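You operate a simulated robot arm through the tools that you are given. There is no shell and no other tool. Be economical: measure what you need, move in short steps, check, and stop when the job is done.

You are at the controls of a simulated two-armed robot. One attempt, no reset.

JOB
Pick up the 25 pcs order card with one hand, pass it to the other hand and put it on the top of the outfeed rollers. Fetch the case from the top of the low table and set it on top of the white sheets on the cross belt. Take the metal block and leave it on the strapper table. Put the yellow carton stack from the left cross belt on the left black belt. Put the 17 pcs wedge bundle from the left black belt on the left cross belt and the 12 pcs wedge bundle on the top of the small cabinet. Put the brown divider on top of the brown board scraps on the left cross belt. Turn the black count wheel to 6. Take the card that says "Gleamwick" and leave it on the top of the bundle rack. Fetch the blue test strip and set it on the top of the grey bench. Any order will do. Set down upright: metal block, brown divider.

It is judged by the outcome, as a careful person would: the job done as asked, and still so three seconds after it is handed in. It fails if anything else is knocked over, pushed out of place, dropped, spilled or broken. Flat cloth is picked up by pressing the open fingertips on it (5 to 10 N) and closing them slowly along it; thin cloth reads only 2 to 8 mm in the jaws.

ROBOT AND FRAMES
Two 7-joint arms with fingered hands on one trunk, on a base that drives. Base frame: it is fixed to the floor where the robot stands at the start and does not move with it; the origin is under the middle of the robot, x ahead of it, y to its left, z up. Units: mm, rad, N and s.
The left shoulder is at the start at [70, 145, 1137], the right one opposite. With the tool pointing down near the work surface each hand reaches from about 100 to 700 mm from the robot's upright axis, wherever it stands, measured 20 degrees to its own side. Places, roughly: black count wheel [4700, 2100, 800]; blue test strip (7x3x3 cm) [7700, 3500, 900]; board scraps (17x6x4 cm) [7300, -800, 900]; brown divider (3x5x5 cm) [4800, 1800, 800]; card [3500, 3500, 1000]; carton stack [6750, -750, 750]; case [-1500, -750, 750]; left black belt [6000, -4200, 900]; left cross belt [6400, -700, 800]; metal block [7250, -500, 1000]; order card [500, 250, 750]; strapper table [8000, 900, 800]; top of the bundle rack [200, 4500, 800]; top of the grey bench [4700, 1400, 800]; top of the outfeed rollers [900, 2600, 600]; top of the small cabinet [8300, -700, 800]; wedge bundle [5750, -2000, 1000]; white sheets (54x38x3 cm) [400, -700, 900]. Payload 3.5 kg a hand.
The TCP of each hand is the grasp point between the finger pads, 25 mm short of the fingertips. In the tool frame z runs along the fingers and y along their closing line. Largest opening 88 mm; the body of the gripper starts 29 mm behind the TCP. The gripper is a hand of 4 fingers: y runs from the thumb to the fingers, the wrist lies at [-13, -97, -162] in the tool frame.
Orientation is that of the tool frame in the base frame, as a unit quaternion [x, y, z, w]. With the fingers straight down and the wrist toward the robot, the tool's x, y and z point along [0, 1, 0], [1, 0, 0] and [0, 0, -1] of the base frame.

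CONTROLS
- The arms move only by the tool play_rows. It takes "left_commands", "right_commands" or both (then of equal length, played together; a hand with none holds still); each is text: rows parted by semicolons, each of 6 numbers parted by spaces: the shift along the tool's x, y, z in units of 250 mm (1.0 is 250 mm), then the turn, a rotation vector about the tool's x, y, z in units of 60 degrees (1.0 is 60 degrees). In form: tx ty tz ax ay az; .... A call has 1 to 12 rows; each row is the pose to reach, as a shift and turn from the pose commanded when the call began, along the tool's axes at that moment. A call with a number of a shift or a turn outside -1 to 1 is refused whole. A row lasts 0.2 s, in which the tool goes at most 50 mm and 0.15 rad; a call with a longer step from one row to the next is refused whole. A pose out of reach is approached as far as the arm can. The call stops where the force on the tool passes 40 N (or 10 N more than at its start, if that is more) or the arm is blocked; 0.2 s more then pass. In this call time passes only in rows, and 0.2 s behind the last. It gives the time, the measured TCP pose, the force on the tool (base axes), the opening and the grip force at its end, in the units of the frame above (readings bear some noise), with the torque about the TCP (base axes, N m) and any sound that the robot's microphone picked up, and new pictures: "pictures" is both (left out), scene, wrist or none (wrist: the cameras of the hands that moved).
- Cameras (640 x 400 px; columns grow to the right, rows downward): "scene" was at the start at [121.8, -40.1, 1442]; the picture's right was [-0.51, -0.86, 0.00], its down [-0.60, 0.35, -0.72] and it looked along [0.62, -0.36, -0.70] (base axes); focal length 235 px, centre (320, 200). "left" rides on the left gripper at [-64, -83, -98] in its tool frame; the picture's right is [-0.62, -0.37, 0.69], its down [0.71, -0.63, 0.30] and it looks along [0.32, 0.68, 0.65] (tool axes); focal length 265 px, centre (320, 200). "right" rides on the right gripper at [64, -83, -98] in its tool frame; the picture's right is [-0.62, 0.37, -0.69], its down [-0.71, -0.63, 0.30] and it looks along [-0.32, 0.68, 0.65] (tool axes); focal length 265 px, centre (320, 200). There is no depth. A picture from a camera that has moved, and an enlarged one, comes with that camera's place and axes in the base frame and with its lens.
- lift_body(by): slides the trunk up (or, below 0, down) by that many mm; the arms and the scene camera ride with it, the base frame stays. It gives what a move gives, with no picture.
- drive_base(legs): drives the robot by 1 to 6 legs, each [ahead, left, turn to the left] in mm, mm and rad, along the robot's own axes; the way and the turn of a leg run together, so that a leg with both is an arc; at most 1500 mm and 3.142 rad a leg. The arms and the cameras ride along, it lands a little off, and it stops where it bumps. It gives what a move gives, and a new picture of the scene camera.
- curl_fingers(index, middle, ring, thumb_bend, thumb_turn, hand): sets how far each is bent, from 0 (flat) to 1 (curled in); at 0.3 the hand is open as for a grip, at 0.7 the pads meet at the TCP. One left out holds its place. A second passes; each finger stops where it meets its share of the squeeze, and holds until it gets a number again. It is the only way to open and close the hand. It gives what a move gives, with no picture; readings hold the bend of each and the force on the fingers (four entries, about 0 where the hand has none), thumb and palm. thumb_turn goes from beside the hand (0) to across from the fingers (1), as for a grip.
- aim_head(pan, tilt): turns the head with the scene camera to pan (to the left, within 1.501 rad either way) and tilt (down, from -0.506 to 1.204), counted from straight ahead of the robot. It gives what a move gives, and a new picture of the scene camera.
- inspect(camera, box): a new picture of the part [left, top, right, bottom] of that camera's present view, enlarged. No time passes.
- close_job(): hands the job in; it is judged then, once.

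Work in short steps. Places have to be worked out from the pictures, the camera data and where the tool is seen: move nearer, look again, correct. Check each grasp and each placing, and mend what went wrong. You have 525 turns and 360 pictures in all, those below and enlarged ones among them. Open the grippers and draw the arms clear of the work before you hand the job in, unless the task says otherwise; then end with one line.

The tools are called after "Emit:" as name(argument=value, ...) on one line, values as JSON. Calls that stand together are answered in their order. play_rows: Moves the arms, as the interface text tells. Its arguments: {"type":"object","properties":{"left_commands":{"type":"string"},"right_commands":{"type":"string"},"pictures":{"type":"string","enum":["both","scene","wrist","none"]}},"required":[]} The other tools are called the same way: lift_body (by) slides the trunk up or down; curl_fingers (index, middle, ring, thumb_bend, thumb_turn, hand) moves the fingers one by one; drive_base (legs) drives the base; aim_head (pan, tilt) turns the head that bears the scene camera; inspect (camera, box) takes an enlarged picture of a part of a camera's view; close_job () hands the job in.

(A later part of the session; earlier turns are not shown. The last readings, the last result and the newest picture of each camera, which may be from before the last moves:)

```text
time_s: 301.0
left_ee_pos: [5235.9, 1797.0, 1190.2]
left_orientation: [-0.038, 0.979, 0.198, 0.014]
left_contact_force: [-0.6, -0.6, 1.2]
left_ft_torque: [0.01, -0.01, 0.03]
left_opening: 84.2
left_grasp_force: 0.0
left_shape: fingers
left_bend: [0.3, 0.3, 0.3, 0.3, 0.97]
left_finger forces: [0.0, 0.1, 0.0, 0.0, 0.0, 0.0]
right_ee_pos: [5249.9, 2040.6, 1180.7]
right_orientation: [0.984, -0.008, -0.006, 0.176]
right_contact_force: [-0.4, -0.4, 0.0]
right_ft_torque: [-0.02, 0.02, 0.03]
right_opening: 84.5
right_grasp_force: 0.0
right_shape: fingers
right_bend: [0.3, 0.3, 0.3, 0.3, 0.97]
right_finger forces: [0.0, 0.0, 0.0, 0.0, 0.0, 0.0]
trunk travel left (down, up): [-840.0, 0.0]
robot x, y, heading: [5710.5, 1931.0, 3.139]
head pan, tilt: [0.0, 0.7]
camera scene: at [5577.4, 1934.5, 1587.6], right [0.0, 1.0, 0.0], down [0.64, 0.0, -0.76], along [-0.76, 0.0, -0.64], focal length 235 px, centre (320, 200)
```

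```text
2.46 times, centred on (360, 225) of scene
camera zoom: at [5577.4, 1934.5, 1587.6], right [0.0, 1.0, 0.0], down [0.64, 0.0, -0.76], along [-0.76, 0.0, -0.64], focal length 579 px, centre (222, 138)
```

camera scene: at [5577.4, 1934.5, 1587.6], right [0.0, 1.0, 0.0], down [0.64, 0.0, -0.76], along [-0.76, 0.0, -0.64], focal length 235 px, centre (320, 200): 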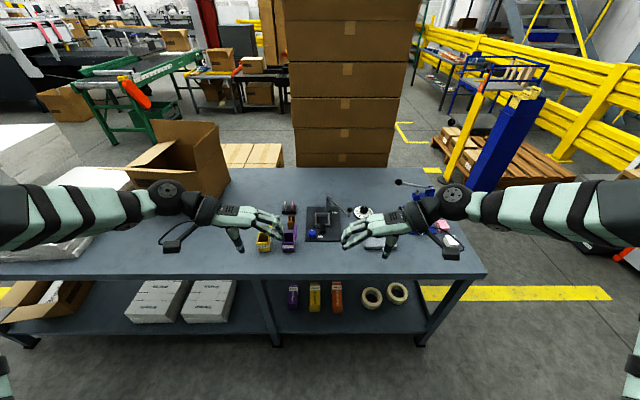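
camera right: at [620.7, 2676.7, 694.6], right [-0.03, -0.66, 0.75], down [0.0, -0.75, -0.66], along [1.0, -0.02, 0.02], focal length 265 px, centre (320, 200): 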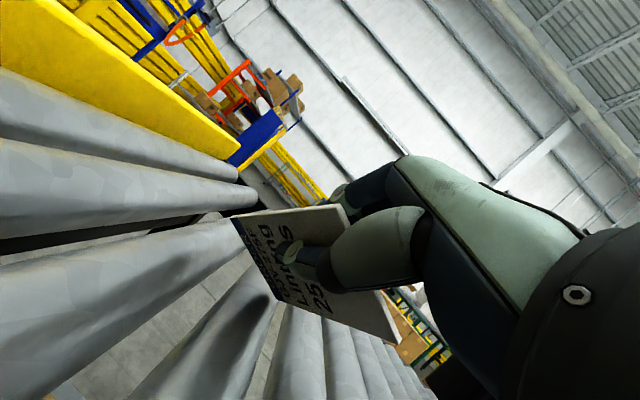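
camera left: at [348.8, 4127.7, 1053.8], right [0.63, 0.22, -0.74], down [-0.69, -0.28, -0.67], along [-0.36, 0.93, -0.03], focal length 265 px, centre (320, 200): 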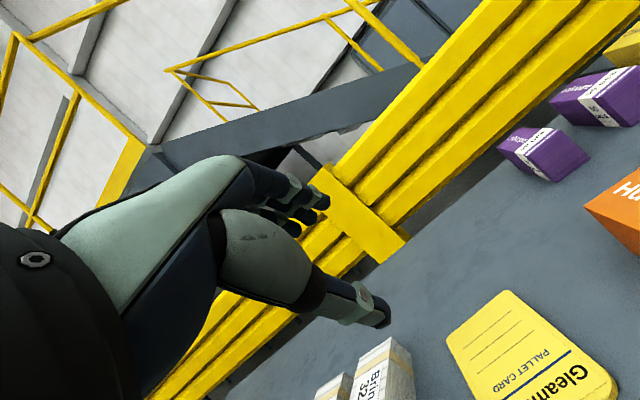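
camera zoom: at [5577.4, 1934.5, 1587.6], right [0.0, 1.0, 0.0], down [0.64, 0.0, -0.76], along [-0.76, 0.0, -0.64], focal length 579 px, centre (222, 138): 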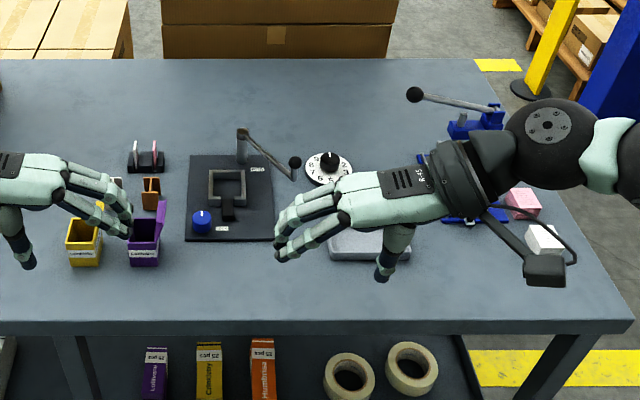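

I see the black-knob dial (count wheel) near [4750, 2140] and the brown divider near [4830, 1800]. Driving 310 mm closer.

Emit:
drive_base(legs=[[310, 0, 0]])

Emit:
aim_head(pan=-0.2, tilt=0.85)

Emit:
inspect(camera="scene", box=[200, 120, 440, 270])

```text
time_s: 303.1
left_ee_pos: [4925.2, 1794.8, 1190.3]
left_orientation: [-0.039, 0.98, 0.197, 0.014]
left_contact_force: [0.2, -0.1, 0.9]
left_ft_torque: [-0.01, 0.0, 0.03]
left_opening: 84.4
left_grasp_force: 0.0
left_shape: fingers
left_bend: [0.3, 0.3, 0.3, 0.3, 0.97]
left_finger forces: [0.0, 0.1, 0.1, 0.0, 0.1, 0.1]
right_ee_pos: [4937.0, 2040.3, 1181.0]
right_orientation: [0.984, -0.006, -0.007, 0.176]
right_contact_force: [0.6, 0.8, -0.7]
right_ft_torque: [0.02, 0.0, 0.0]
right_opening: 84.6
right_grasp_force: 0.0
right_shape: fingers
right_bend: [0.3, 0.3, 0.3, 0.3, 0.97]
right_finger forces: [0.0, 0.0, 0.1, 0.0, 0.0, 0.0]
trunk travel left (down, up): [-840.0, 0.0]
robot x, y, heading: [5396.6, 1931.0, 3.144]
head pan, tilt: [0.0, 0.7]
camera scene: at [5266.9, 1934.5, 1587.9], right [0.0, 1.0, 0.0], down [0.64, 0.0, -0.77], along [-0.77, 0.0, -0.64], focal length 235 px, centre (320, 200)
```

scene: 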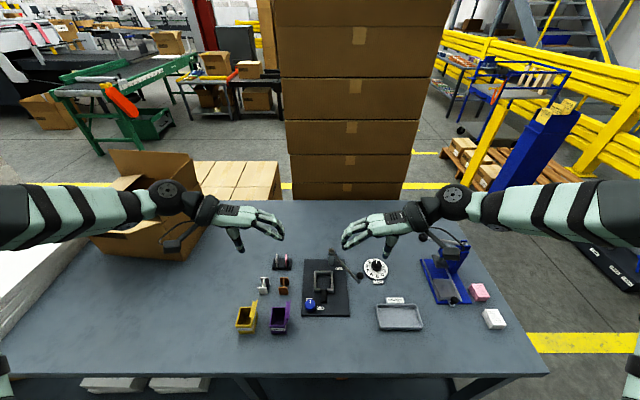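

```text
time_s: 303.9
left_ee_pos: [4922.0, 1794.7, 1189.5]
left_orientation: [-0.039, 0.979, 0.198, 0.014]
left_contact_force: [-0.7, 0.7, 0.2]
left_ft_torque: [0.04, -0.04, -0.01]
left_opening: 84.5
left_grasp_force: 0.1
left_shape: fingers
left_bend: [0.3, 0.3, 0.3, 0.3, 0.97]
left_finger forces: [0.0, 0.1, 0.0, 0.0, 0.0, 0.1]
right_ee_pos: [4935.2, 2039.9, 1179.4]
right_orientation: [0.984, -0.008, -0.006, 0.177]
right_contact_force: [0.2, 0.7, -1.1]
right_ft_torque: [-0.01, 0.0, -0.01]
right_opening: 84.3
right_grasp_force: 0.0
right_shape: fingers
right_bend: [0.3, 0.3, 0.3, 0.3, 0.97]
right_finger forces: [0.0, 0.0, 0.0, 0.1, 0.1, 0.0]
trunk travel left (down, up): [-840.0, 0.0]
robot x, y, heading: [5399.3, 1933.4, 3.141]
head pan, tilt: [-0.201, 0.85]
camera scene: at [5271.9, 1950.1, 1575.4], right [0.2, 0.98, 0.0], down [0.74, -0.15, -0.66], along [-0.65, 0.13, -0.75], focal length 235 px, centre (320, 200)
```

scene: 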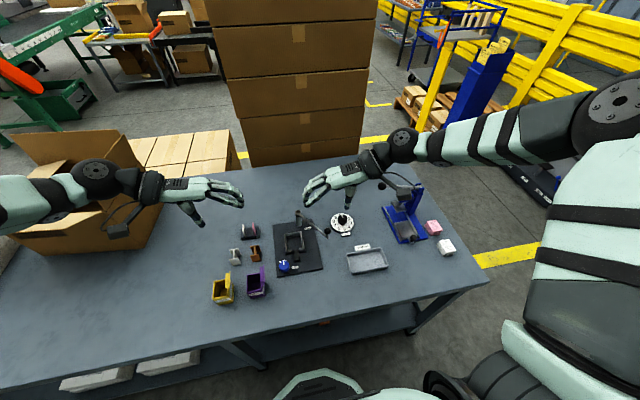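

```text
2.67 times, centred on (320, 195) of scene
camera zoom: at [5271.9, 1950.1, 1575.4], right [0.2, 0.98, 0.0], down [0.74, -0.15, -0.66], along [-0.65, 0.13, -0.75], focal length 627 px, centre (320, 213)
```

zoom: 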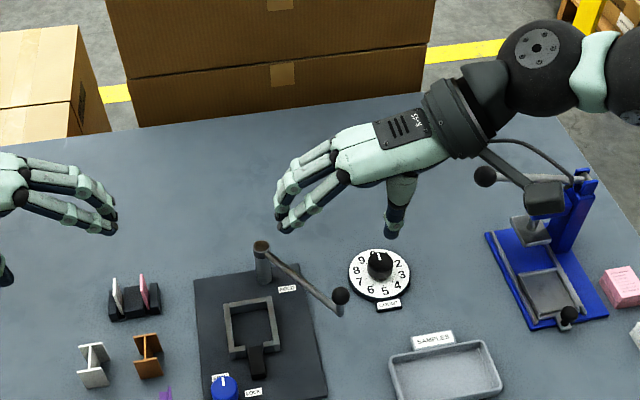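

Emit:
inspect(camera="scene", box=[319, 204, 367, 234])

Emit:
inspect(camera="scene", box=[210, 210, 290, 310])

```text
13.33 times, centred on (343, 219) of scene
camera zoom: at [5271.9, 1950.1, 1575.4], right [0.2, 0.98, 0.0], down [0.74, -0.15, -0.66], along [-0.65, 0.13, -0.75], focal length 3136 px, centre (13, -53)
```

zoom: 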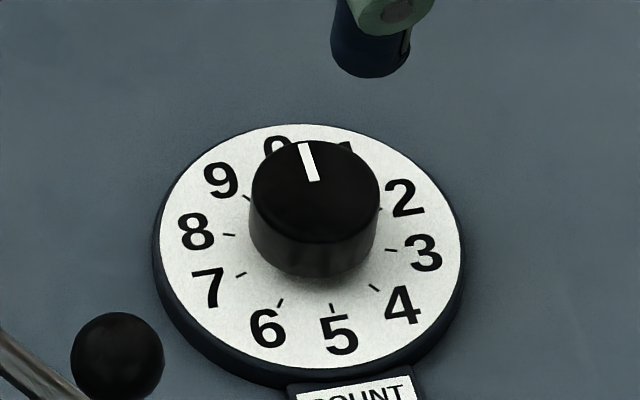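

```text
4.00 times, centred on (250, 260) of scene
camera zoom: at [5271.9, 1950.1, 1575.4], right [0.2, 0.98, 0.0], down [0.74, -0.15, -0.66], along [-0.65, 0.13, -0.75], focal length 941 px, centre (600, -40)
```

zoom: 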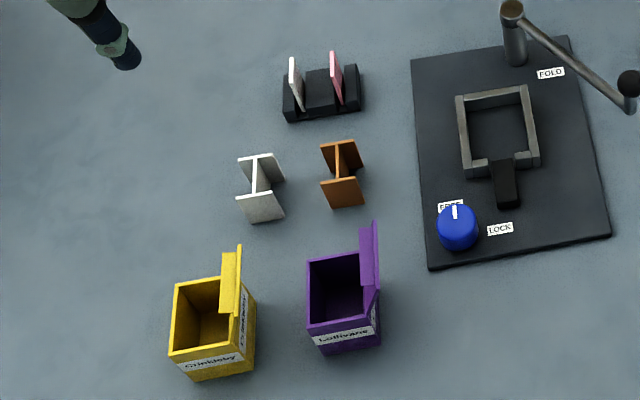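

The dial reads 0–9 clockwise with pointer at 0 (0 faces −x); 6 needs 144° counter-clockwise. Knob centre ≈[4755, 2141], top z≈855, ⌀37 mm. I level the right hand and move it over the knob at height.

Emit:
play_rows(right_commands="-0.12 -0.086 0.039 0.055 0 0; -0.24 -0.173 0.078 0.11 0 0; -0.36 -0.259 0.118 0.166 0 0; -0.48 -0.345 0.157 0.222 0 0; -0.6 -0.432 0.196 0.278 0 0; -0.72 -0.518 0.235 0.333 0 0", pictures="none")

Emit:
play_rows(right_commands="0 0 0 0 0 0.125; 0 0 0 0 0 0.25; 0 0 0 0 0 0.375; 0 0 0 0 0 0.5; 0 0 0 0 0 0.625; 0 0 0 0 0 0.75; 0 0 0 0 0 0.875; 0 0 0 0 0 1", pictures="none")

Emit:
play_rows(right_commands="0 0 0 0 0 0.125; 0 0 0 0 0 0.25; 0 0 0 0 0 0.375; 0 0 0 0 0 0.5; 0 0 0 0 0 0.625; 0 0 0 0 0 0.75; 0 0 0 0 0 0.875; 0 0 0 0 0 1", pictures="both")

```text
time_s: 305.3
left_ee_pos: [4920.6, 1793.7, 1189.3]
left_orientation: [-0.039, 0.979, 0.199, 0.015]
left_contact_force: [-0.1, -0.1, 1.4]
left_ft_torque: [-0.02, 0.03, -0.04]
left_opening: 84.7
left_grasp_force: 0.0
left_shape: fingers
left_bend: [0.3, 0.3, 0.3, 0.3, 0.97]
left_finger forces: [0.0, 0.0, 0.0, 0.0, 0.0, 0.1]
right_ee_pos: [4757.1, 2141.8, 1079.3]
right_orientation: [1.0, -0.008, -0.002, 0.003]
right_contact_force: [0.8, 0.1, 0.4]
right_ft_torque: [0.01, -0.01, 0.01]
right_opening: 84.4
right_grasp_force: 0.0
right_shape: fingers
right_bend: [0.3, 0.3, 0.3, 0.3, 0.97]
right_finger forces: [0.0, 0.0, 0.0, 0.1, 0.0, 0.1]
trunk travel left (down, up): [-840.0, 0.0]
robot x, y, heading: [5396.9, 1928.2, 3.145]
head pan, tilt: [-0.201, 0.85]
```

```text
time_s: 307.1
left_ee_pos: [4923.1, 1794.8, 1189.5]
left_orientation: [-0.038, 0.979, 0.198, 0.015]
left_contact_force: [-0.4, 0.8, 0.5]
left_ft_torque: [-0.01, 0.01, 0.01]
left_opening: 84.2
left_grasp_force: 0.1
left_shape: fingers
left_bend: [0.3, 0.3, 0.3, 0.3, 0.97]
left_finger forces: [0.0, 0.0, 0.0, 0.0, 0.0, 0.0]
right_ee_pos: [4756.8, 2143.6, 1081.8]
right_orientation: [0.861, -0.508, -0.002, 0.004]
right_contact_force: [0.1, -0.2, -0.7]
right_ft_torque: [-0.02, -0.02, 0.01]
right_opening: 84.6
right_grasp_force: 0.0
right_shape: fingers
right_bend: [0.3, 0.3, 0.3, 0.3, 0.97]
right_finger forces: [0.0, 0.0, 0.1, 0.1, 0.0, 0.0]
trunk travel left (down, up): [-840.0, 0.0]
robot x, y, heading: [5400.2, 1932.9, 3.142]
head pan, tilt: [-0.201, 0.85]
```

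```text
time_s: 308.9
left_ee_pos: [4922.9, 1793.9, 1188.4]
left_orientation: [-0.038, 0.979, 0.198, 0.015]
left_contact_force: [0.4, 0.2, -0.8]
left_ft_torque: [0.01, -0.02, 0.02]
left_opening: 84.5
left_grasp_force: 0.0
left_shape: fingers
left_bend: [0.3, 0.3, 0.3, 0.3, 0.97]
left_finger forces: [0.1, 0.1, 0.1, 0.0, 0.0, 0.0]
right_ee_pos: [4755.2, 2142.5, 1082.3]
right_orientation: [-0.493, 0.87, -0.002, -0.004]
right_contact_force: [0.4, 0.8, 0.1]
right_ft_torque: [-0.01, -0.03, 0.0]
right_opening: 84.6
right_grasp_force: 0.0
right_shape: fingers
right_bend: [0.3, 0.3, 0.3, 0.3, 0.97]
right_finger forces: [0.1, 0.0, 0.0, 0.0, 0.0, 0.1]
trunk travel left (down, up): [-840.0, 0.0]
robot x, y, heading: [5396.0, 1933.4, 3.141]
head pan, tilt: [-0.201, 0.85]
camera scene: at [5272.0, 1949.2, 1575.4], right [0.2, 0.98, 0.0], down [0.74, -0.15, -0.66], along [-0.65, 0.13, -0.75], focal length 235 px, centre (320, 200)
camera right: at [4795.2, 2045.5, 1181.3], right [0.01, 0.73, 0.69], down [0.91, 0.29, -0.31], along [-0.42, 0.63, -0.65], focal length 265 px, centre (320, 200)
```

scene: 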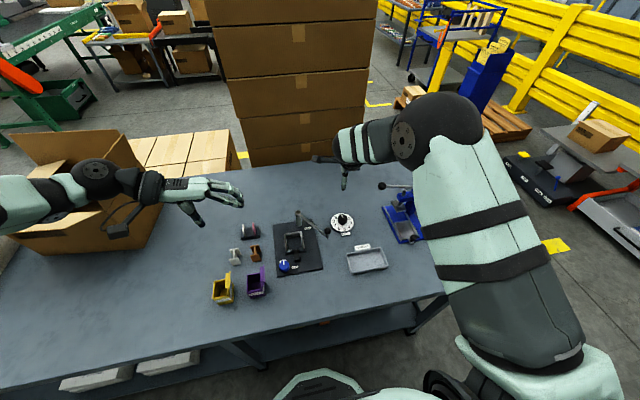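
right: 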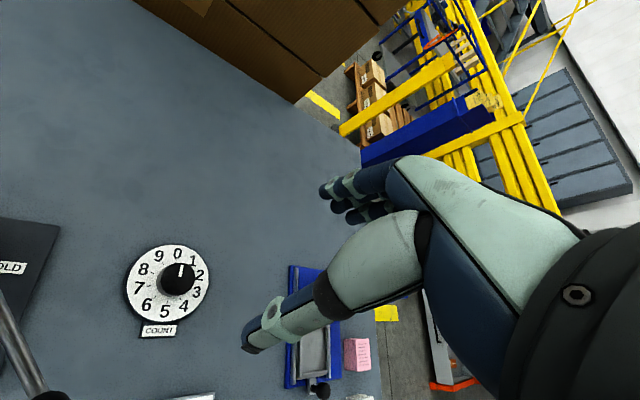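

Both views agree: dial plate z≈829, centre [4759, 2140]; a lever ball stands nearby at [4837, 2063, 911]. To keep the wrist camera off it I'll turn in two grips, starting with the hand yawed; rotating 42° ccw and lowering to z≈930.

Emit:
play_rows(right_commands="0 -0.003 0 0 0 -0.117; 0 -0.006 0 0 0 -0.233; 0 -0.01 0 0 0 -0.35; 0 -0.013 0.15 0 0 -0.467; 0 -0.016 0.3 0 0 -0.583; 0 -0.019 0.45 0 0 -0.7; 0 -0.019 0.6 0 0 -0.7", pictures="wrist")

```text
time_s: 310.5
left_ee_pos: [4921.8, 1794.9, 1189.1]
left_orientation: [-0.039, 0.979, 0.197, 0.014]
left_contact_force: [-0.3, -0.1, 0.3]
left_ft_torque: [-0.02, 0.04, 0.02]
left_opening: 84.2
left_grasp_force: 0.1
left_shape: fingers
left_bend: [0.3, 0.3, 0.3, 0.3, 0.97]
left_finger forces: [0.1, 0.0, 0.1, 0.0, 0.0, 0.1]
right_ee_pos: [4755.0, 2140.3, 930.4]
right_orientation: [0.772, -0.636, -0.001, 0.005]
right_contact_force: [-0.2, 0.6, -0.3]
right_ft_torque: [0.02, -0.02, 0.0]
right_opening: 84.4
right_grasp_force: 0.0
right_shape: fingers
right_bend: [0.3, 0.3, 0.3, 0.3, 0.97]
right_finger forces: [0.0, 0.0, 0.0, 0.0, 0.1, 0.0]
trunk travel left (down, up): [-840.0, 0.0]
robot x, y, heading: [5399.9, 1934.5, 3.14]
head pan, tilt: [-0.201, 0.85]
camera right: at [4850.0, 2093.5, 1029.9], right [-0.48, 0.54, 0.69], down [0.48, 0.82, -0.31], along [-0.74, 0.18, -0.65], focal length 265 px, centre (320, 200)
```

right: 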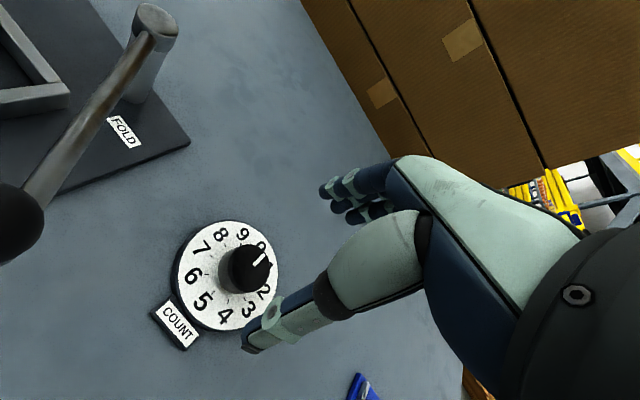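

Knob centre matches the TCP. Rotating 20° more for ball clearance and lowering around the knob to z≈857.

Emit:
play_rows(right_commands="0 0 0 0 0 -0.11; 0 0 0 0 0 -0.22; 0 0 0 0 0 -0.333; 0 0 0.15 0 0 -0.333; 0 0 0.24 0 0 -0.333; 0 0 0.288 0 0 -0.333", pictures="wrist")

```text
time_s: 311.9
left_ee_pos: [4924.6, 1795.5, 1190.7]
left_orientation: [-0.04, 0.979, 0.198, 0.014]
left_contact_force: [-0.7, 0.7, 0.8]
left_ft_torque: [-0.02, 0.02, 0.0]
left_opening: 84.2
left_grasp_force: 0.1
left_shape: fingers
left_bend: [0.3, 0.3, 0.3, 0.3, 0.97]
left_finger forces: [0.0, 0.0, 0.1, 0.0, 0.0, 0.0]
right_ee_pos: [4759.9, 2137.4, 860.0]
right_orientation: [0.871, -0.492, -0.002, 0.005]
right_contact_force: [-0.9, -0.5, -0.4]
right_ft_torque: [0.02, 0.03, -0.01]
right_opening: 84.5
right_grasp_force: 0.1
right_shape: fingers
right_bend: [0.3, 0.3, 0.3, 0.3, 0.97]
right_finger forces: [0.0, 0.0, 0.0, 0.0, 0.0, 0.1]
trunk travel left (down, up): [-840.0, 0.0]
robot x, y, heading: [5399.3, 1933.3, 3.142]
head pan, tilt: [-0.201, 0.85]
camera right: at [4865.9, 2126.6, 958.4], right [-0.63, 0.35, 0.7], down [0.17, 0.94, -0.31], along [-0.76, -0.08, -0.65], focal length 265 px, centre (320, 200)
```

right: 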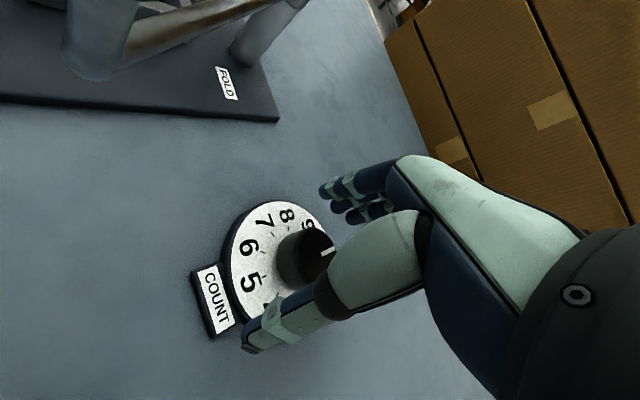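

Closing only middle finger and thumb on the knob.

Emit:
curl_fingers(hand="right", middle=0.65, thumb_bend=0.65)

Emit:
inspect(camera="right", box=[180, 150, 420, 380])

```text
time_s: 312.9
left_ee_pos: [4922.0, 1793.1, 1189.7]
left_orientation: [-0.039, 0.979, 0.198, 0.016]
left_contact_force: [0.0, 0.4, 0.7]
left_ft_torque: [0.0, -0.04, -0.03]
left_opening: 84.3
left_grasp_force: 0.0
left_shape: fingers
left_bend: [0.3, 0.3, 0.3, 0.3, 0.97]
left_finger forces: [0.0, 0.1, 0.0, 0.0, 0.1, 0.0]
right_ee_pos: [4759.7, 2135.8, 860.3]
right_orientation: [0.871, -0.492, -0.003, 0.005]
right_contact_force: [-7.4, -5.3, 3.1]
right_ft_torque: [-0.13, 0.24, 0.09]
right_opening: 47.3
right_grasp_force: 5.0
right_shape: fingers
right_bend: [0.3, 0.55, 0.3, 0.65, 0.97]
right_finger forces: [0.0, 9.7, 0.1, 0.0, 0.0, 0.1]
trunk travel left (down, up): [-840.0, 0.0]
robot x, y, heading: [5397.0, 1930.5, -3.143]
head pan, tilt: [-0.201, 0.85]
```

```text
1.74 times, centred on (300, 265) of right
camera zoom: at [4864.0, 2124.8, 958.6], right [-0.63, 0.34, 0.7], down [0.17, 0.94, -0.31], along [-0.76, -0.08, -0.65], focal length 462 px, centre (355, 87)
```

zoom: 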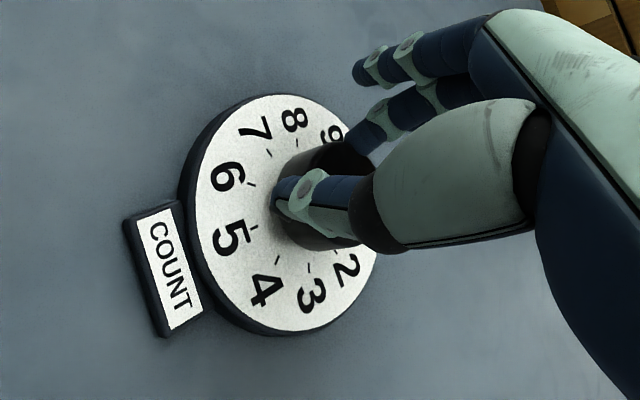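

The thumb missed: it opposes the index side. I'll reopen, shift the hand 11 mm so the knob sits between index/middle and thumb, slightly lower, and close again.

Emit:
curl_fingers(hand="right", middle=0.35, index=0.35, thumb_bend=0.35)

Emit:
play_rows(right_commands="-0.044 0.01 0.016 0 0 0; -0.044 0.01 0.016 0 0 0", pictures="none")

Emit:
curl_fingers(hand="right", middle=0.65, index=0.65, thumb_bend=0.65)

Emit:
inspect(camera="right", box=[180, 150, 420, 380])

```text
time_s: 313.9
left_ee_pos: [4923.5, 1795.1, 1189.9]
left_orientation: [-0.039, 0.979, 0.198, 0.014]
left_contact_force: [0.0, 0.3, 0.0]
left_ft_torque: [0.02, -0.01, 0.04]
left_opening: 84.5
left_grasp_force: 0.0
left_shape: fingers
left_bend: [0.3, 0.3, 0.3, 0.3, 0.97]
left_finger forces: [0.1, 0.1, 0.0, 0.0, 0.1, 0.0]
right_ee_pos: [4760.0, 2137.7, 860.3]
right_orientation: [0.871, -0.491, -0.002, 0.006]
right_contact_force: [-0.9, -0.3, 0.1]
right_ft_torque: [0.04, 0.01, -0.03]
right_opening: 74.3
right_grasp_force: 0.0
right_shape: fingers
right_bend: [0.35, 0.35, 0.3, 0.35, 0.97]
right_finger forces: [0.1, 0.0, 0.0, 0.0, 0.1, 0.0]
trunk travel left (down, up): [-840.0, 0.0]
robot x, y, heading: [5399.3, 1932.9, 3.137]
head pan, tilt: [-0.201, 0.85]
```

```text
time_s: 314.5
left_ee_pos: [4922.9, 1796.2, 1190.0]
left_orientation: [-0.039, 0.979, 0.198, 0.015]
left_contact_force: [0.7, 0.8, -0.7]
left_ft_torque: [-0.01, -0.02, 0.0]
left_opening: 84.5
left_grasp_force: 0.1
left_shape: fingers
left_bend: [0.3, 0.3, 0.3, 0.3, 0.97]
left_finger forces: [0.0, 0.0, 0.0, 0.0, 0.0, 0.0]
right_ee_pos: [4753.1, 2146.3, 855.8]
right_orientation: [0.871, -0.492, -0.002, 0.005]
right_contact_force: [0.1, 0.3, 0.1]
right_ft_torque: [0.01, 0.0, 0.04]
right_opening: 74.4
right_grasp_force: 0.1
right_shape: fingers
right_bend: [0.35, 0.35, 0.3, 0.35, 0.97]
right_finger forces: [0.0, 0.1, 0.1, 0.1, 0.0, 0.1]
trunk travel left (down, up): [-840.0, 0.0]
robot x, y, heading: [5403.1, 1934.0, 3.141]
head pan, tilt: [-0.201, 0.85]
```

```text
time_s: 315.5
left_ee_pos: [4921.5, 1792.5, 1189.8]
left_orientation: [-0.039, 0.979, 0.198, 0.015]
left_contact_force: [-0.8, 0.2, 0.5]
left_ft_torque: [0.0, 0.02, -0.02]
left_opening: 84.4
left_grasp_force: 0.1
left_shape: fingers
left_bend: [0.3, 0.3, 0.3, 0.3, 0.97]
left_finger forces: [0.0, 0.1, 0.0, 0.1, 0.0, 0.0]
right_ee_pos: [4750.0, 2144.5, 857.8]
right_orientation: [0.87, -0.492, -0.003, 0.005]
right_contact_force: [-10.5, -5.2, 1.5]
right_ft_torque: [-0.13, 0.28, 0.01]
right_opening: 24.8
right_grasp_force: 8.8
right_shape: fingers
right_bend: [0.55, 0.56, 0.3, 0.61, 0.97]
right_finger forces: [6.3, 8.1, 0.0, 0.0, 2.8, 0.0]
trunk travel left (down, up): [-840.0, 0.0]
robot x, y, heading: [5396.7, 1930.2, -3.139]
head pan, tilt: [-0.201, 0.85]
```

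```text
1.74 times, centred on (300, 265) of right
camera zoom: at [4856.0, 2133.0, 955.2], right [-0.63, 0.34, 0.7], down [0.17, 0.94, -0.31], along [-0.76, -0.08, -0.65], focal length 462 px, centre (355, 87)
```

zoom: 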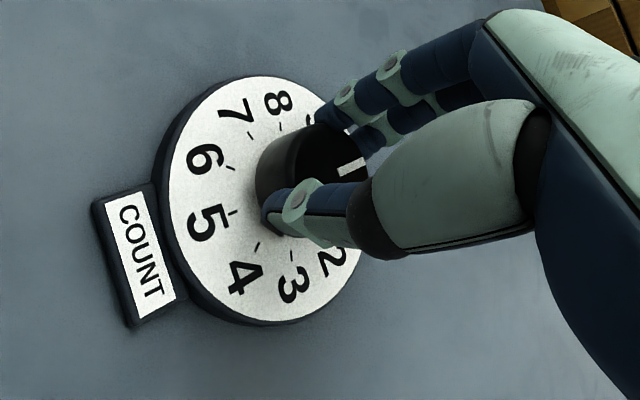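

Now both sides touch. I centre the hand 4 mm toward the fingers and squeeze a bit more.

Emit:
play_rows(right_commands="0 0.01 0 0 0 0; 0 0.018 0 0 0 0", pictures="none")

Emit:
curl_fingers(hand="right", middle=0.7, index=0.7, thumb_bend=0.75)

```text
time_s: 316.1
left_ee_pos: [4923.2, 1793.1, 1189.5]
left_orientation: [-0.039, 0.979, 0.199, 0.015]
left_contact_force: [0.0, -0.2, 0.2]
left_ft_torque: [0.03, 0.03, 0.05]
left_opening: 84.4
left_grasp_force: 0.1
left_shape: fingers
left_bend: [0.3, 0.3, 0.3, 0.3, 0.97]
left_finger forces: [0.1, 0.0, 0.0, 0.0, 0.0, 0.1]
right_ee_pos: [4748.1, 2144.9, 856.7]
right_orientation: [0.87, -0.492, -0.002, 0.004]
right_contact_force: [-4.1, -6.5, 6.6]
right_ft_torque: [-0.18, 0.17, 0.08]
right_opening: 25.2
right_grasp_force: 8.4
right_shape: fingers
right_bend: [0.56, 0.57, 0.3, 0.61, 0.97]
right_finger forces: [5.7, 6.1, 0.1, 0.0, 4.8, 0.0]
trunk travel left (down, up): [-840.0, 0.0]
robot x, y, heading: [5399.7, 1932.1, 3.134]
head pan, tilt: [-0.201, 0.85]
```

```text
time_s: 317.1
left_ee_pos: [4922.5, 1794.1, 1190.3]
left_orientation: [-0.039, 0.979, 0.198, 0.014]
left_contact_force: [-0.5, 0.6, 0.0]
left_ft_torque: [0.03, 0.02, -0.01]
left_opening: 84.7
left_grasp_force: 0.0
left_shape: fingers
left_bend: [0.3, 0.3, 0.3, 0.3, 0.97]
left_finger forces: [0.0, 0.0, 0.1, 0.1, 0.0, 0.1]
right_ee_pos: [4749.0, 2145.4, 856.5]
right_orientation: [0.871, -0.492, -0.003, 0.005]
right_contact_force: [-4.1, -3.7, 3.7]
right_ft_torque: [-0.12, 0.12, 0.01]
right_opening: 23.6
right_grasp_force: 13.3
right_shape: fingers
right_bend: [0.56, 0.57, 0.3, 0.64, 0.95]
right_finger forces: [7.6, 7.9, 0.0, 0.0, 11.0, 0.0]
trunk travel left (down, up): [-840.0, 0.0]
robot x, y, heading: [5397.7, 1934.4, 3.145]
head pan, tilt: [-0.201, 0.85]
```

Firm, balanced grip. Turning 72° counter-clockwise about the knob's axis.

Emit:
play_rows(right_commands="0.0004 0.0061 0 0 0 -0.1333; 0.0017 0.0121 0 0 0 -0.2667; 0.0038 0.0179 0 0 0 -0.4; 0.0067 0.0233 0 0 0 -0.5333; 0.0103 0.0283 0 0 0 -0.6667; 0.0146 0.0327 0 0 0 -0.8; 0.0194 0.0365 0 0 0 -0.9333; 0.022 0.038 0 0 0 -1", pictures="wrist")

```text
time_s: 318.9
left_ee_pos: [4922.9, 1793.5, 1189.0]
left_orientation: [-0.039, 0.979, 0.197, 0.014]
left_contact_force: [-0.8, -0.3, -0.4]
left_ft_torque: [-0.01, 0.02, 0.0]
left_opening: 84.5
left_grasp_force: 0.1
left_shape: fingers
left_bend: [0.3, 0.3, 0.3, 0.3, 0.97]
left_finger forces: [0.0, 0.0, 0.1, 0.1, 0.0, 0.0]
right_ee_pos: [4822.3, 2146.1, 868.6]
right_orientation: [1.0, -0.006, -0.004, 0.002]
right_contact_force: [0.9, 0.0, -0.8]
right_ft_torque: [0.02, 0.01, -0.02]
right_opening: 0.2
right_grasp_force: 0.0
right_shape: fingers
right_bend: [0.67, 0.67, 0.3, 0.74, 0.97]
right_finger forces: [0.0, 0.1, 0.0, 0.1, 0.0, 0.0]
right hand out of reach, approached as far as the arm can: row 3, 4, 5, 6, 7, 8
trunk travel left (down, up): [-840.0, 0.0]
robot x, y, heading: [5401.2, 1933.8, 3.146]
head pan, tilt: [-0.201, 0.85]
camera right: at [4888.5, 2229.8, 967.7], right [-0.62, -0.36, 0.7], down [-0.71, 0.64, -0.3], along [-0.34, -0.68, -0.65], focal length 265 px, centre (320, 200)
```

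right: 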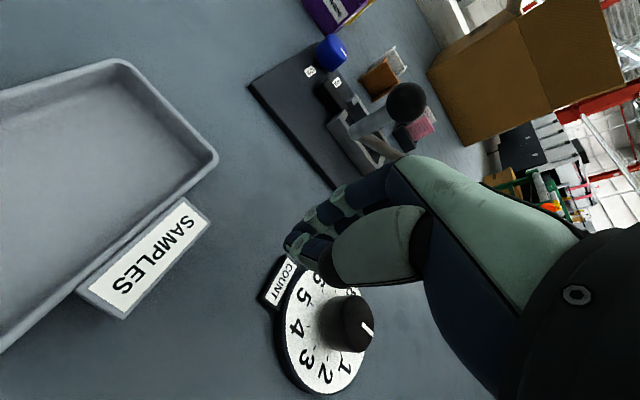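

The arm ran out of reach at this low height (trunk is fully up), so the hand slid off. Raising the hand, then checking the dial.

Emit:
play_rows(right_commands="0 0 -0.15 0 0 0; 0 0 -0.3 0 0 0; 0 0 -0.45 0 0 0; 0 -0.1 -0.6 0 0 0; 0 -0.25 -0.6 0 0 0", pictures="none")

Emit:
inspect(camera="scene", box=[319, 204, 367, 234])

```text
time_s: 320.1
left_ee_pos: [4923.3, 1796.6, 1190.6]
left_orientation: [-0.04, 0.979, 0.197, 0.014]
left_contact_force: [0.0, -0.4, 0.2]
left_ft_torque: [-0.02, 0.01, 0.01]
left_opening: 84.1
left_grasp_force: 0.1
left_shape: fingers
left_bend: [0.3, 0.3, 0.3, 0.3, 0.97]
left_finger forces: [0.0, 0.0, 0.0, 0.0, 0.0, 0.0]
right_ee_pos: [4821.3, 2212.9, 1012.8]
right_orientation: [1.0, 0.01, -0.004, 0.004]
right_contact_force: [-0.2, 0.0, 0.1]
right_ft_torque: [0.0, 0.01, -0.01]
right_opening: 0.1
right_grasp_force: 0.0
right_shape: fingers
right_bend: [0.67, 0.67, 0.3, 0.74, 0.97]
right_finger forces: [0.1, 0.1, 0.0, 0.1, 0.0, 0.0]
trunk travel left (down, up): [-840.0, 0.0]
robot x, y, heading: [5397.8, 1932.8, 3.139]
head pan, tilt: [-0.201, 0.85]
```

```text
13.33 times, centred on (343, 219) of scene
camera zoom: at [5271.8, 1953.1, 1575.3], right [0.2, 0.98, 0.0], down [0.74, -0.15, -0.66], along [-0.65, 0.13, -0.75], focal length 3136 px, centre (13, -53)
```

zoom: 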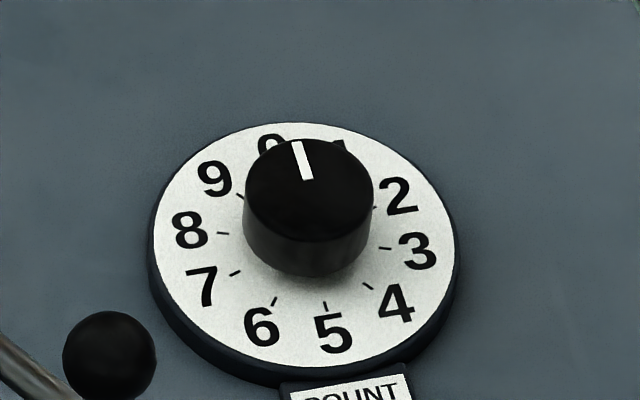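

The wheel is still at 0, undamaged. I'll raise the hand, lower the trunk 200 mm for better reach, and re-grip.

Emit:
play_rows(right_commands="0 0 -0.15 0 0 0.14; 0 0 -0.3 0 0 0.28; 0 0 -0.45 0 0 0.42; 0 0 -0.6 0 0 0.56; 0 0 -0.72 0 0 0.7; 0 0 -0.72 0 0 0.84; 0 0 -0.72 0 0 0.98", pictures="none")

Emit:
curl_fingers(hand="right", index=0.35, middle=0.35, thumb_bend=0.35)

Emit:
lift_body(by=-200)

```text
time_s: 321.7
left_ee_pos: [4923.6, 1794.0, 1190.4]
left_orientation: [-0.039, 0.979, 0.198, 0.014]
left_contact_force: [0.4, 0.5, -0.4]
left_ft_torque: [0.0, 0.0, 0.03]
left_opening: 84.3
left_grasp_force: 0.1
left_shape: fingers
left_bend: [0.3, 0.3, 0.3, 0.3, 0.97]
left_finger forces: [0.0, 0.1, 0.1, 0.0, 0.1, 0.0]
right_ee_pos: [4824.4, 2209.9, 1197.5]
right_orientation: [0.875, -0.485, -0.002, 0.005]
right_contact_force: [-0.6, 0.2, -0.2]
right_ft_torque: [-0.01, 0.0, 0.04]
right_opening: 0.0
right_grasp_force: 0.1
right_shape: fingers
right_bend: [0.67, 0.67, 0.3, 0.74, 0.97]
right_finger forces: [0.1, 0.0, 0.1, 0.1, 0.0, 0.0]
trunk travel left (down, up): [-840.0, 0.0]
robot x, y, heading: [5399.5, 1931.9, 3.142]
head pan, tilt: [-0.201, 0.85]
```

```text
time_s: 322.7
left_ee_pos: [4922.5, 1794.7, 1190.0]
left_orientation: [-0.039, 0.979, 0.198, 0.015]
left_contact_force: [0.3, -0.5, 0.4]
left_ft_torque: [0.02, 0.03, 0.0]
left_opening: 84.4
left_grasp_force: 0.1
left_shape: fingers
left_bend: [0.3, 0.3, 0.3, 0.3, 0.97]
left_finger forces: [0.1, 0.0, 0.0, 0.0, 0.0, 0.0]
right_ee_pos: [4823.2, 2210.3, 1196.4]
right_orientation: [0.876, -0.483, -0.002, 0.006]
right_contact_force: [0.4, 0.1, -0.6]
right_ft_torque: [-0.03, 0.02, 0.01]
right_opening: 73.9
right_grasp_force: 0.0
right_shape: fingers
right_bend: [0.35, 0.35, 0.3, 0.35, 0.97]
right_finger forces: [0.0, 0.0, 0.0, 0.0, 0.0, 0.1]
trunk travel left (down, up): [-840.0, 0.0]
robot x, y, heading: [5398.5, 1936.7, 3.142]
head pan, tilt: [-0.201, 0.85]
```

```text
time_s: 324.8
left_ee_pos: [4922.7, 1794.6, 990.2]
left_orientation: [-0.039, 0.979, 0.197, 0.015]
left_contact_force: [-0.5, 0.1, -0.2]
left_ft_torque: [0.01, -0.06, -0.05]
left_opening: 84.8
left_grasp_force: 0.0
left_shape: fingers
left_bend: [0.3, 0.3, 0.3, 0.3, 0.97]
left_finger forces: [0.0, 0.0, 0.0, 0.1, 0.0, 0.0]
right_ee_pos: [4824.4, 2209.7, 995.8]
right_orientation: [0.876, -0.482, -0.002, 0.005]
right_contact_force: [0.3, 0.3, 0.3]
right_ft_torque: [0.0, 0.0, 0.0]
right_opening: 74.0
right_grasp_force: 0.0
right_shape: fingers
right_bend: [0.35, 0.35, 0.3, 0.35, 0.97]
right_finger forces: [0.1, 0.1, 0.1, 0.0, 0.1, 0.0]
trunk travel left (down, up): [-640.0, 200.0]
robot x, y, heading: [5397.7, 1935.3, 3.139]
head pan, tilt: [-0.201, 0.85]
```

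Moving back above the knob and lowering to grip height.

Emit:
play_rows(right_commands="0.02 0.13 0.02 0 0 0; 0.04 0.26 0.1 0 0 0; 0.056 0.39 0.2 0 0 0; 0.056 0.39 0.35 0 0 0; 0.056 0.39 0.48 0 0 0; 0.056 0.39 0.555 0 0 0", pictures="wrist")

```text
time_s: 326.2
left_ee_pos: [4923.2, 1795.3, 989.7]
left_orientation: [-0.038, 0.979, 0.198, 0.015]
left_contact_force: [0.4, -0.4, 0.4]
left_ft_torque: [-0.02, -0.02, 0.02]
left_opening: 84.6
left_grasp_force: 0.1
left_shape: fingers
left_bend: [0.3, 0.3, 0.3, 0.3, 0.97]
left_finger forces: [0.0, 0.0, 0.1, 0.1, 0.1, 0.0]
right_ee_pos: [4750.4, 2144.9, 857.7]
right_orientation: [0.876, -0.483, -0.003, 0.004]
right_contact_force: [-0.2, -0.2, 0.4]
right_ft_torque: [0.01, -0.01, 0.0]
right_opening: 73.7
right_grasp_force: 0.0
right_shape: fingers
right_bend: [0.35, 0.35, 0.3, 0.35, 0.97]
right_finger forces: [0.1, 0.0, 0.0, 0.0, 0.0, 0.0]
trunk travel left (down, up): [-640.0, 200.0]
robot x, y, heading: [5398.8, 1934.9, 3.14]
head pan, tilt: [-0.201, 0.85]
camera right: at [4855.8, 2135.1, 957.1], right [-0.64, 0.33, 0.7], down [0.15, 0.94, -0.31], along [-0.76, -0.09, -0.65], focal length 265 px, centre (320, 200)
```

right: 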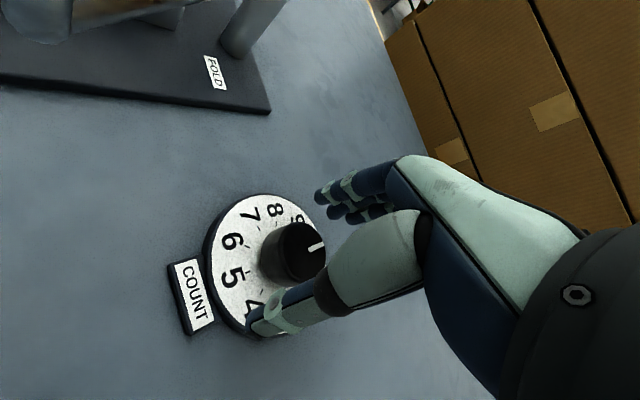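

Closing index, middle and thumb firmly.

Emit:
curl_fingers(hand="right", index=0.6, middle=0.6, thumb_bend=0.7)

Emit:
curl_fingers(hand="right", index=0.85, middle=0.85, thumb_bend=0.9)

Emit:
inspect(camera="right", box=[180, 150, 420, 380])

```text
time_s: 327.2
left_ee_pos: [4922.9, 1795.6, 989.5]
left_orientation: [-0.039, 0.979, 0.198, 0.015]
left_contact_force: [0.1, 0.0, 0.2]
left_ft_torque: [0.01, 0.03, 0.0]
left_opening: 84.7
left_grasp_force: 0.0
left_shape: fingers
left_bend: [0.3, 0.3, 0.3, 0.3, 0.97]
left_finger forces: [0.1, 0.0, 0.0, 0.1, 0.1, 0.0]
right_ee_pos: [4750.5, 2143.3, 858.8]
right_orientation: [0.876, -0.482, -0.003, 0.004]
right_contact_force: [-1.8, -0.3, 0.5]
right_ft_torque: [-0.05, 0.07, 0.02]
right_opening: 24.2
right_grasp_force: 6.5
right_shape: fingers
right_bend: [0.55, 0.55, 0.3, 0.62, 0.97]
right_finger forces: [3.1, 4.7, 0.0, 0.1, 5.2, 0.0]
trunk travel left (down, up): [-640.0, 200.0]
robot x, y, heading: [5397.8, 1932.4, 3.15]
head pan, tilt: [-0.201, 0.85]
```

```text
time_s: 328.2
left_ee_pos: [4921.2, 1793.1, 988.5]
left_orientation: [-0.04, 0.979, 0.199, 0.015]
left_contact_force: [-0.7, 0.8, 0.2]
left_ft_torque: [0.01, 0.02, -0.01]
left_opening: 84.6
left_grasp_force: 0.0
left_shape: fingers
left_bend: [0.3, 0.3, 0.3, 0.3, 0.97]
left_finger forces: [0.0, 0.0, 0.0, 0.1, 0.0, 0.0]
right_ee_pos: [4748.7, 2141.7, 858.9]
right_orientation: [0.876, -0.482, -0.002, 0.004]
right_contact_force: [-8.3, -5.7, 1.2]
right_ft_torque: [-0.14, 0.23, 0.04]
right_opening: 1.9
right_grasp_force: 7.2
right_shape: fingers
right_bend: [0.57, 0.58, 0.3, 0.86, 0.96]
right_finger forces: [6.6, 8.1, 0.0, 0.0, 0.1, 0.0]
trunk travel left (down, up): [-640.0, 200.0]
robot x, y, heading: [5395.6, 1931.7, -3.145]
head pan, tilt: [-0.201, 0.85]
```

```text
1.74 times, centred on (300, 265) of right
camera zoom: at [4854.7, 2133.5, 957.4], right [-0.64, 0.33, 0.7], down [0.15, 0.94, -0.31], along [-0.76, -0.1, -0.65], focal length 462 px, centre (355, 87)
```

zoom: 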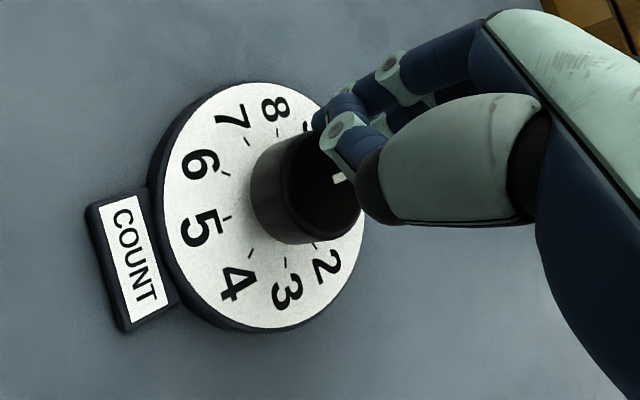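

The thumb slipped over the top — the grip was too high. I'll open slightly (≈42 mm), lower 9 mm, then grip more gently.

Emit:
curl_fingers(hand="right", index=0.48, middle=0.48, thumb_bend=0.45)

Emit:
play_rows(right_commands="0 0.008 0.016 0 0 0; 0 0.016 0.036 0 0 0; 0 0.016 0.036 0 0 0", pictures="none")

Emit:
curl_fingers(hand="right", index=0.65, middle=0.65, thumb_bend=0.7)

Emit:
inspect(camera="right", box=[180, 150, 420, 380])

```text
time_s: 329.2
left_ee_pos: [4923.5, 1794.4, 990.5]
left_orientation: [-0.039, 0.979, 0.198, 0.014]
left_contact_force: [0.8, -0.1, -0.6]
left_ft_torque: [-0.02, -0.03, -0.01]
left_opening: 84.7
left_grasp_force: 0.0
left_shape: fingers
left_bend: [0.3, 0.3, 0.3, 0.3, 0.97]
left_finger forces: [0.0, 0.0, 0.0, 0.0, 0.1, 0.1]
right_ee_pos: [4751.6, 2143.6, 857.9]
right_orientation: [0.875, -0.483, -0.002, 0.005]
right_contact_force: [-1.4, -0.5, 0.1]
right_ft_torque: [0.0, 0.0, -0.02]
right_opening: 48.8
right_grasp_force: 0.1
right_shape: fingers
right_bend: [0.48, 0.48, 0.3, 0.45, 0.98]
right_finger forces: [0.0, 0.1, 0.0, 0.1, 0.1, 0.0]
trunk travel left (down, up): [-640.0, 200.0]
robot x, y, heading: [5399.9, 1933.1, 3.144]
head pan, tilt: [-0.201, 0.85]
```

```text
time_s: 330.0
left_ee_pos: [4922.8, 1794.6, 989.4]
left_orientation: [-0.039, 0.979, 0.198, 0.014]
left_contact_force: [0.3, 0.1, 0.1]
left_ft_torque: [0.03, -0.02, -0.01]
left_opening: 84.5
left_grasp_force: 0.0
left_shape: fingers
left_bend: [0.3, 0.3, 0.3, 0.3, 0.97]
left_finger forces: [0.0, 0.0, 0.1, 0.0, 0.0, 0.1]
right_ee_pos: [4745.6, 2141.4, 850.3]
right_orientation: [0.876, -0.482, -0.003, 0.005]
right_contact_force: [-0.7, -0.7, 0.4]
right_ft_torque: [0.02, 0.04, 0.01]
right_opening: 48.9
right_grasp_force: 0.0
right_shape: fingers
right_bend: [0.48, 0.48, 0.3, 0.45, 0.98]
right_finger forces: [0.1, 0.0, 0.0, 0.1, 0.1, 0.1]
trunk travel left (down, up): [-640.0, 200.0]
robot x, y, heading: [5398.8, 1928.7, 3.138]
head pan, tilt: [-0.201, 0.85]
```

```text
time_s: 331.0
left_ee_pos: [4923.0, 1794.8, 989.7]
left_orientation: [-0.039, 0.979, 0.198, 0.014]
left_contact_force: [0.0, -0.4, 0.5]
left_ft_torque: [-0.03, -0.02, 0.02]
left_opening: 84.1
left_grasp_force: 0.1
left_shape: fingers
left_bend: [0.3, 0.3, 0.3, 0.3, 0.97]
left_finger forces: [0.0, 0.0, 0.0, 0.1, 0.1, 0.0]
right_ee_pos: [4745.2, 2143.7, 850.3]
right_orientation: [0.875, -0.483, -0.002, 0.005]
right_contact_force: [-0.4, -0.2, -0.3]
right_ft_torque: [-0.02, 0.03, 0.0]
right_opening: 27.2
right_grasp_force: 9.1
right_shape: fingers
right_bend: [0.59, 0.6, 0.3, 0.58, 0.97]
right_finger forces: [4.4, 4.7, 0.1, 0.1, 7.8, 0.0]
trunk travel left (down, up): [-640.0, 200.0]
robot x, y, heading: [5398.1, 1935.8, 3.14]
head pan, tilt: [-0.201, 0.85]
```

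```text
1.74 times, centred on (300, 265) of right
camera zoom: at [4850.6, 2133.6, 948.7], right [-0.64, 0.33, 0.7], down [0.15, 0.94, -0.31], along [-0.76, -0.09, -0.65], focal length 462 px, centre (355, 87)
```

zoom: 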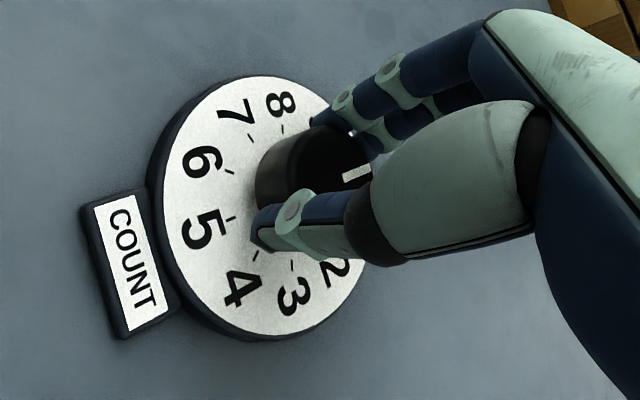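

Balanced grip now (≈9 N, lower on the knob). Testing a 40° ccw turn.

Emit:
play_rows(right_commands="0.0004 0.0061 0 0 0 -0.1333; 0.0017 0.0121 0 0 0 -0.2667; 0.0038 0.0179 0 0 0 -0.4; 0.0067 0.0233 0 0 0 -0.5333; 0.0103 0.0283 0 0 0 -0.6667", pictures="wrist")

```text
time_s: 332.2
left_ee_pos: [4925.3, 1795.4, 990.8]
left_orientation: [-0.038, 0.98, 0.197, 0.013]
left_contact_force: [0.5, -0.1, 0.6]
left_ft_torque: [-0.02, 0.03, 0.02]
left_opening: 84.4
left_grasp_force: 0.1
left_shape: fingers
left_bend: [0.3, 0.3, 0.3, 0.3, 0.97]
left_finger forces: [0.0, 0.1, 0.0, 0.1, 0.0, 0.0]
right_ee_pos: [4742.1, 2137.4, 849.2]
right_orientation: [0.988, -0.154, -0.002, 0.003]
right_contact_force: [13.8, 3.8, 0.8]
right_ft_torque: [0.09, -0.23, -0.18]
right_opening: 24.2
right_grasp_force: 8.4
right_shape: fingers
right_bend: [0.63, 0.65, 0.3, 0.58, 0.9]
right_finger forces: [1.2, 0.2, 0.0, 0.0, 15.6, 0.0]
trunk travel left (down, up): [-640.0, 200.0]
robot x, y, heading: [5398.0, 1935.1, 3.143]
head pan, tilt: [-0.201, 0.85]
camera right: at [4829.0, 2198.0, 948.3], right [-0.7, -0.16, 0.7], down [-0.49, 0.82, -0.31], along [-0.52, -0.56, -0.65], focal length 265 px, centre (320, 200)
```

right: 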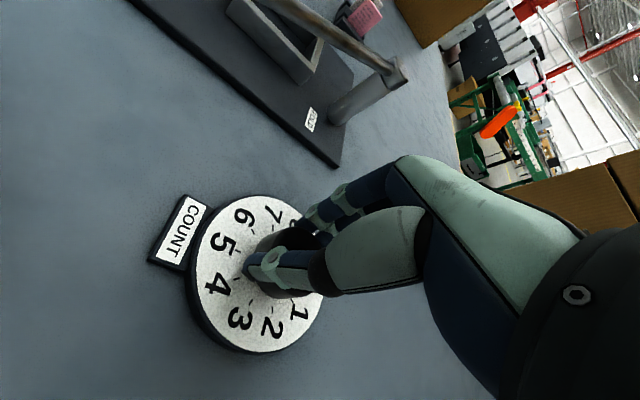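

The grip drifted off-centre during the turn. Opening the hand slightly to see how far the wheel turned.

Emit:
curl_fingers(hand="right", index=0.42, middle=0.42, thumb_bend=0.42)

Emit:
inspect(camera="right", box=[150, 170, 390, 370])

```text
time_s: 333.2
left_ee_pos: [4923.2, 1794.4, 989.8]
left_orientation: [-0.039, 0.979, 0.197, 0.015]
left_contact_force: [-0.5, 0.2, 0.5]
left_ft_torque: [0.0, 0.03, 0.02]
left_opening: 84.2
left_grasp_force: 0.1
left_shape: fingers
left_bend: [0.3, 0.3, 0.3, 0.3, 0.97]
left_finger forces: [0.0, 0.0, 0.0, 0.0, 0.0, 0.0]
right_ee_pos: [4739.0, 2137.5, 849.7]
right_orientation: [0.988, -0.154, -0.004, 0.003]
right_contact_force: [-0.4, 1.4, 0.0]
right_ft_torque: [-0.02, 0.01, -0.04]
right_opening: 58.9
right_grasp_force: 0.0
right_shape: fingers
right_bend: [0.42, 0.42, 0.3, 0.42, 0.97]
right_finger forces: [0.1, 0.0, 0.0, 0.0, 0.0, 0.0]
trunk travel left (down, up): [-640.0, 200.0]
robot x, y, heading: [5395.9, 1935.8, 3.142]
head pan, tilt: [-0.201, 0.85]
```

```text
2.00 times, centred on (270, 270) of right
camera zoom: at [4826.3, 2197.0, 947.8], right [-0.7, -0.16, 0.7], down [-0.49, 0.82, -0.31], along [-0.52, -0.56, -0.65], focal length 531 px, centre (420, 60)
```

zoom: 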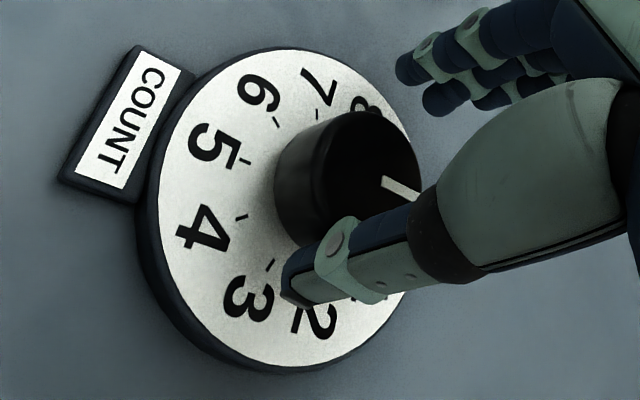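

Analysis of the contacts shows the thumb actually opposes the index at x≈+25 mm in the tool frame. I'll lift, rotate back, and re-approach with the knob at that offset.

Emit:
play_rows(right_commands="0 0 -0.16 0 0 0; 0 -0.02 -0.16 0 0 0.13; -0.003 -0.035 -0.16 0 0 0.26; -0.005 -0.05 -0.16 0 0 0.39; -0.007 -0.06 -0.16 0 0 0.52; -0.008 -0.072 -0.16 0 0 0.65; -0.008 -0.072 -0.16 0 0 0.717; -0.008 -0.072 -0.08 0 0 0.717; -0.008 -0.072 0 0 0 0.717", pictures="wrist")

```text
time_s: 335.2
left_ee_pos: [4922.0, 1795.3, 990.3]
left_orientation: [-0.039, 0.979, 0.198, 0.015]
left_contact_force: [-1.1, 0.5, 0.1]
left_ft_torque: [-0.01, 0.0, -0.01]
left_opening: 84.5
left_grasp_force: 0.1
left_shape: fingers
left_bend: [0.3, 0.3, 0.3, 0.3, 0.97]
left_finger forces: [0.1, 0.0, 0.0, 0.0, 0.1, 0.1]
right_ee_pos: [4743.0, 2156.8, 849.6]
right_orientation: [0.862, -0.506, -0.003, 0.005]
right_contact_force: [0.5, -0.5, 0.3]
right_ft_torque: [0.01, -0.03, 0.03]
right_opening: 59.0
right_grasp_force: 0.1
right_shape: fingers
right_bend: [0.42, 0.42, 0.3, 0.42, 0.97]
right_finger forces: [0.0, 0.0, 0.1, 0.0, 0.0, 0.0]
trunk travel left (down, up): [-640.0, 200.0]
robot x, y, heading: [5404.6, 1936.5, 3.142]
head pan, tilt: [-0.201, 0.85]
camera right: at [4847.5, 2141.2, 948.7], right [-0.62, 0.37, 0.7], down [0.2, 0.93, -0.31], along [-0.76, -0.05, -0.65], focal length 265 px, centre (320, 200)
```

right: 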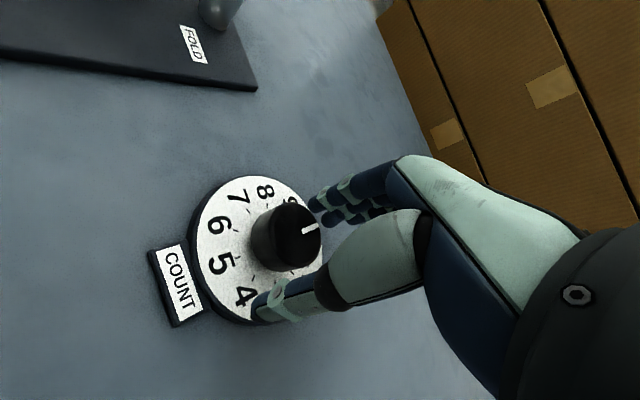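

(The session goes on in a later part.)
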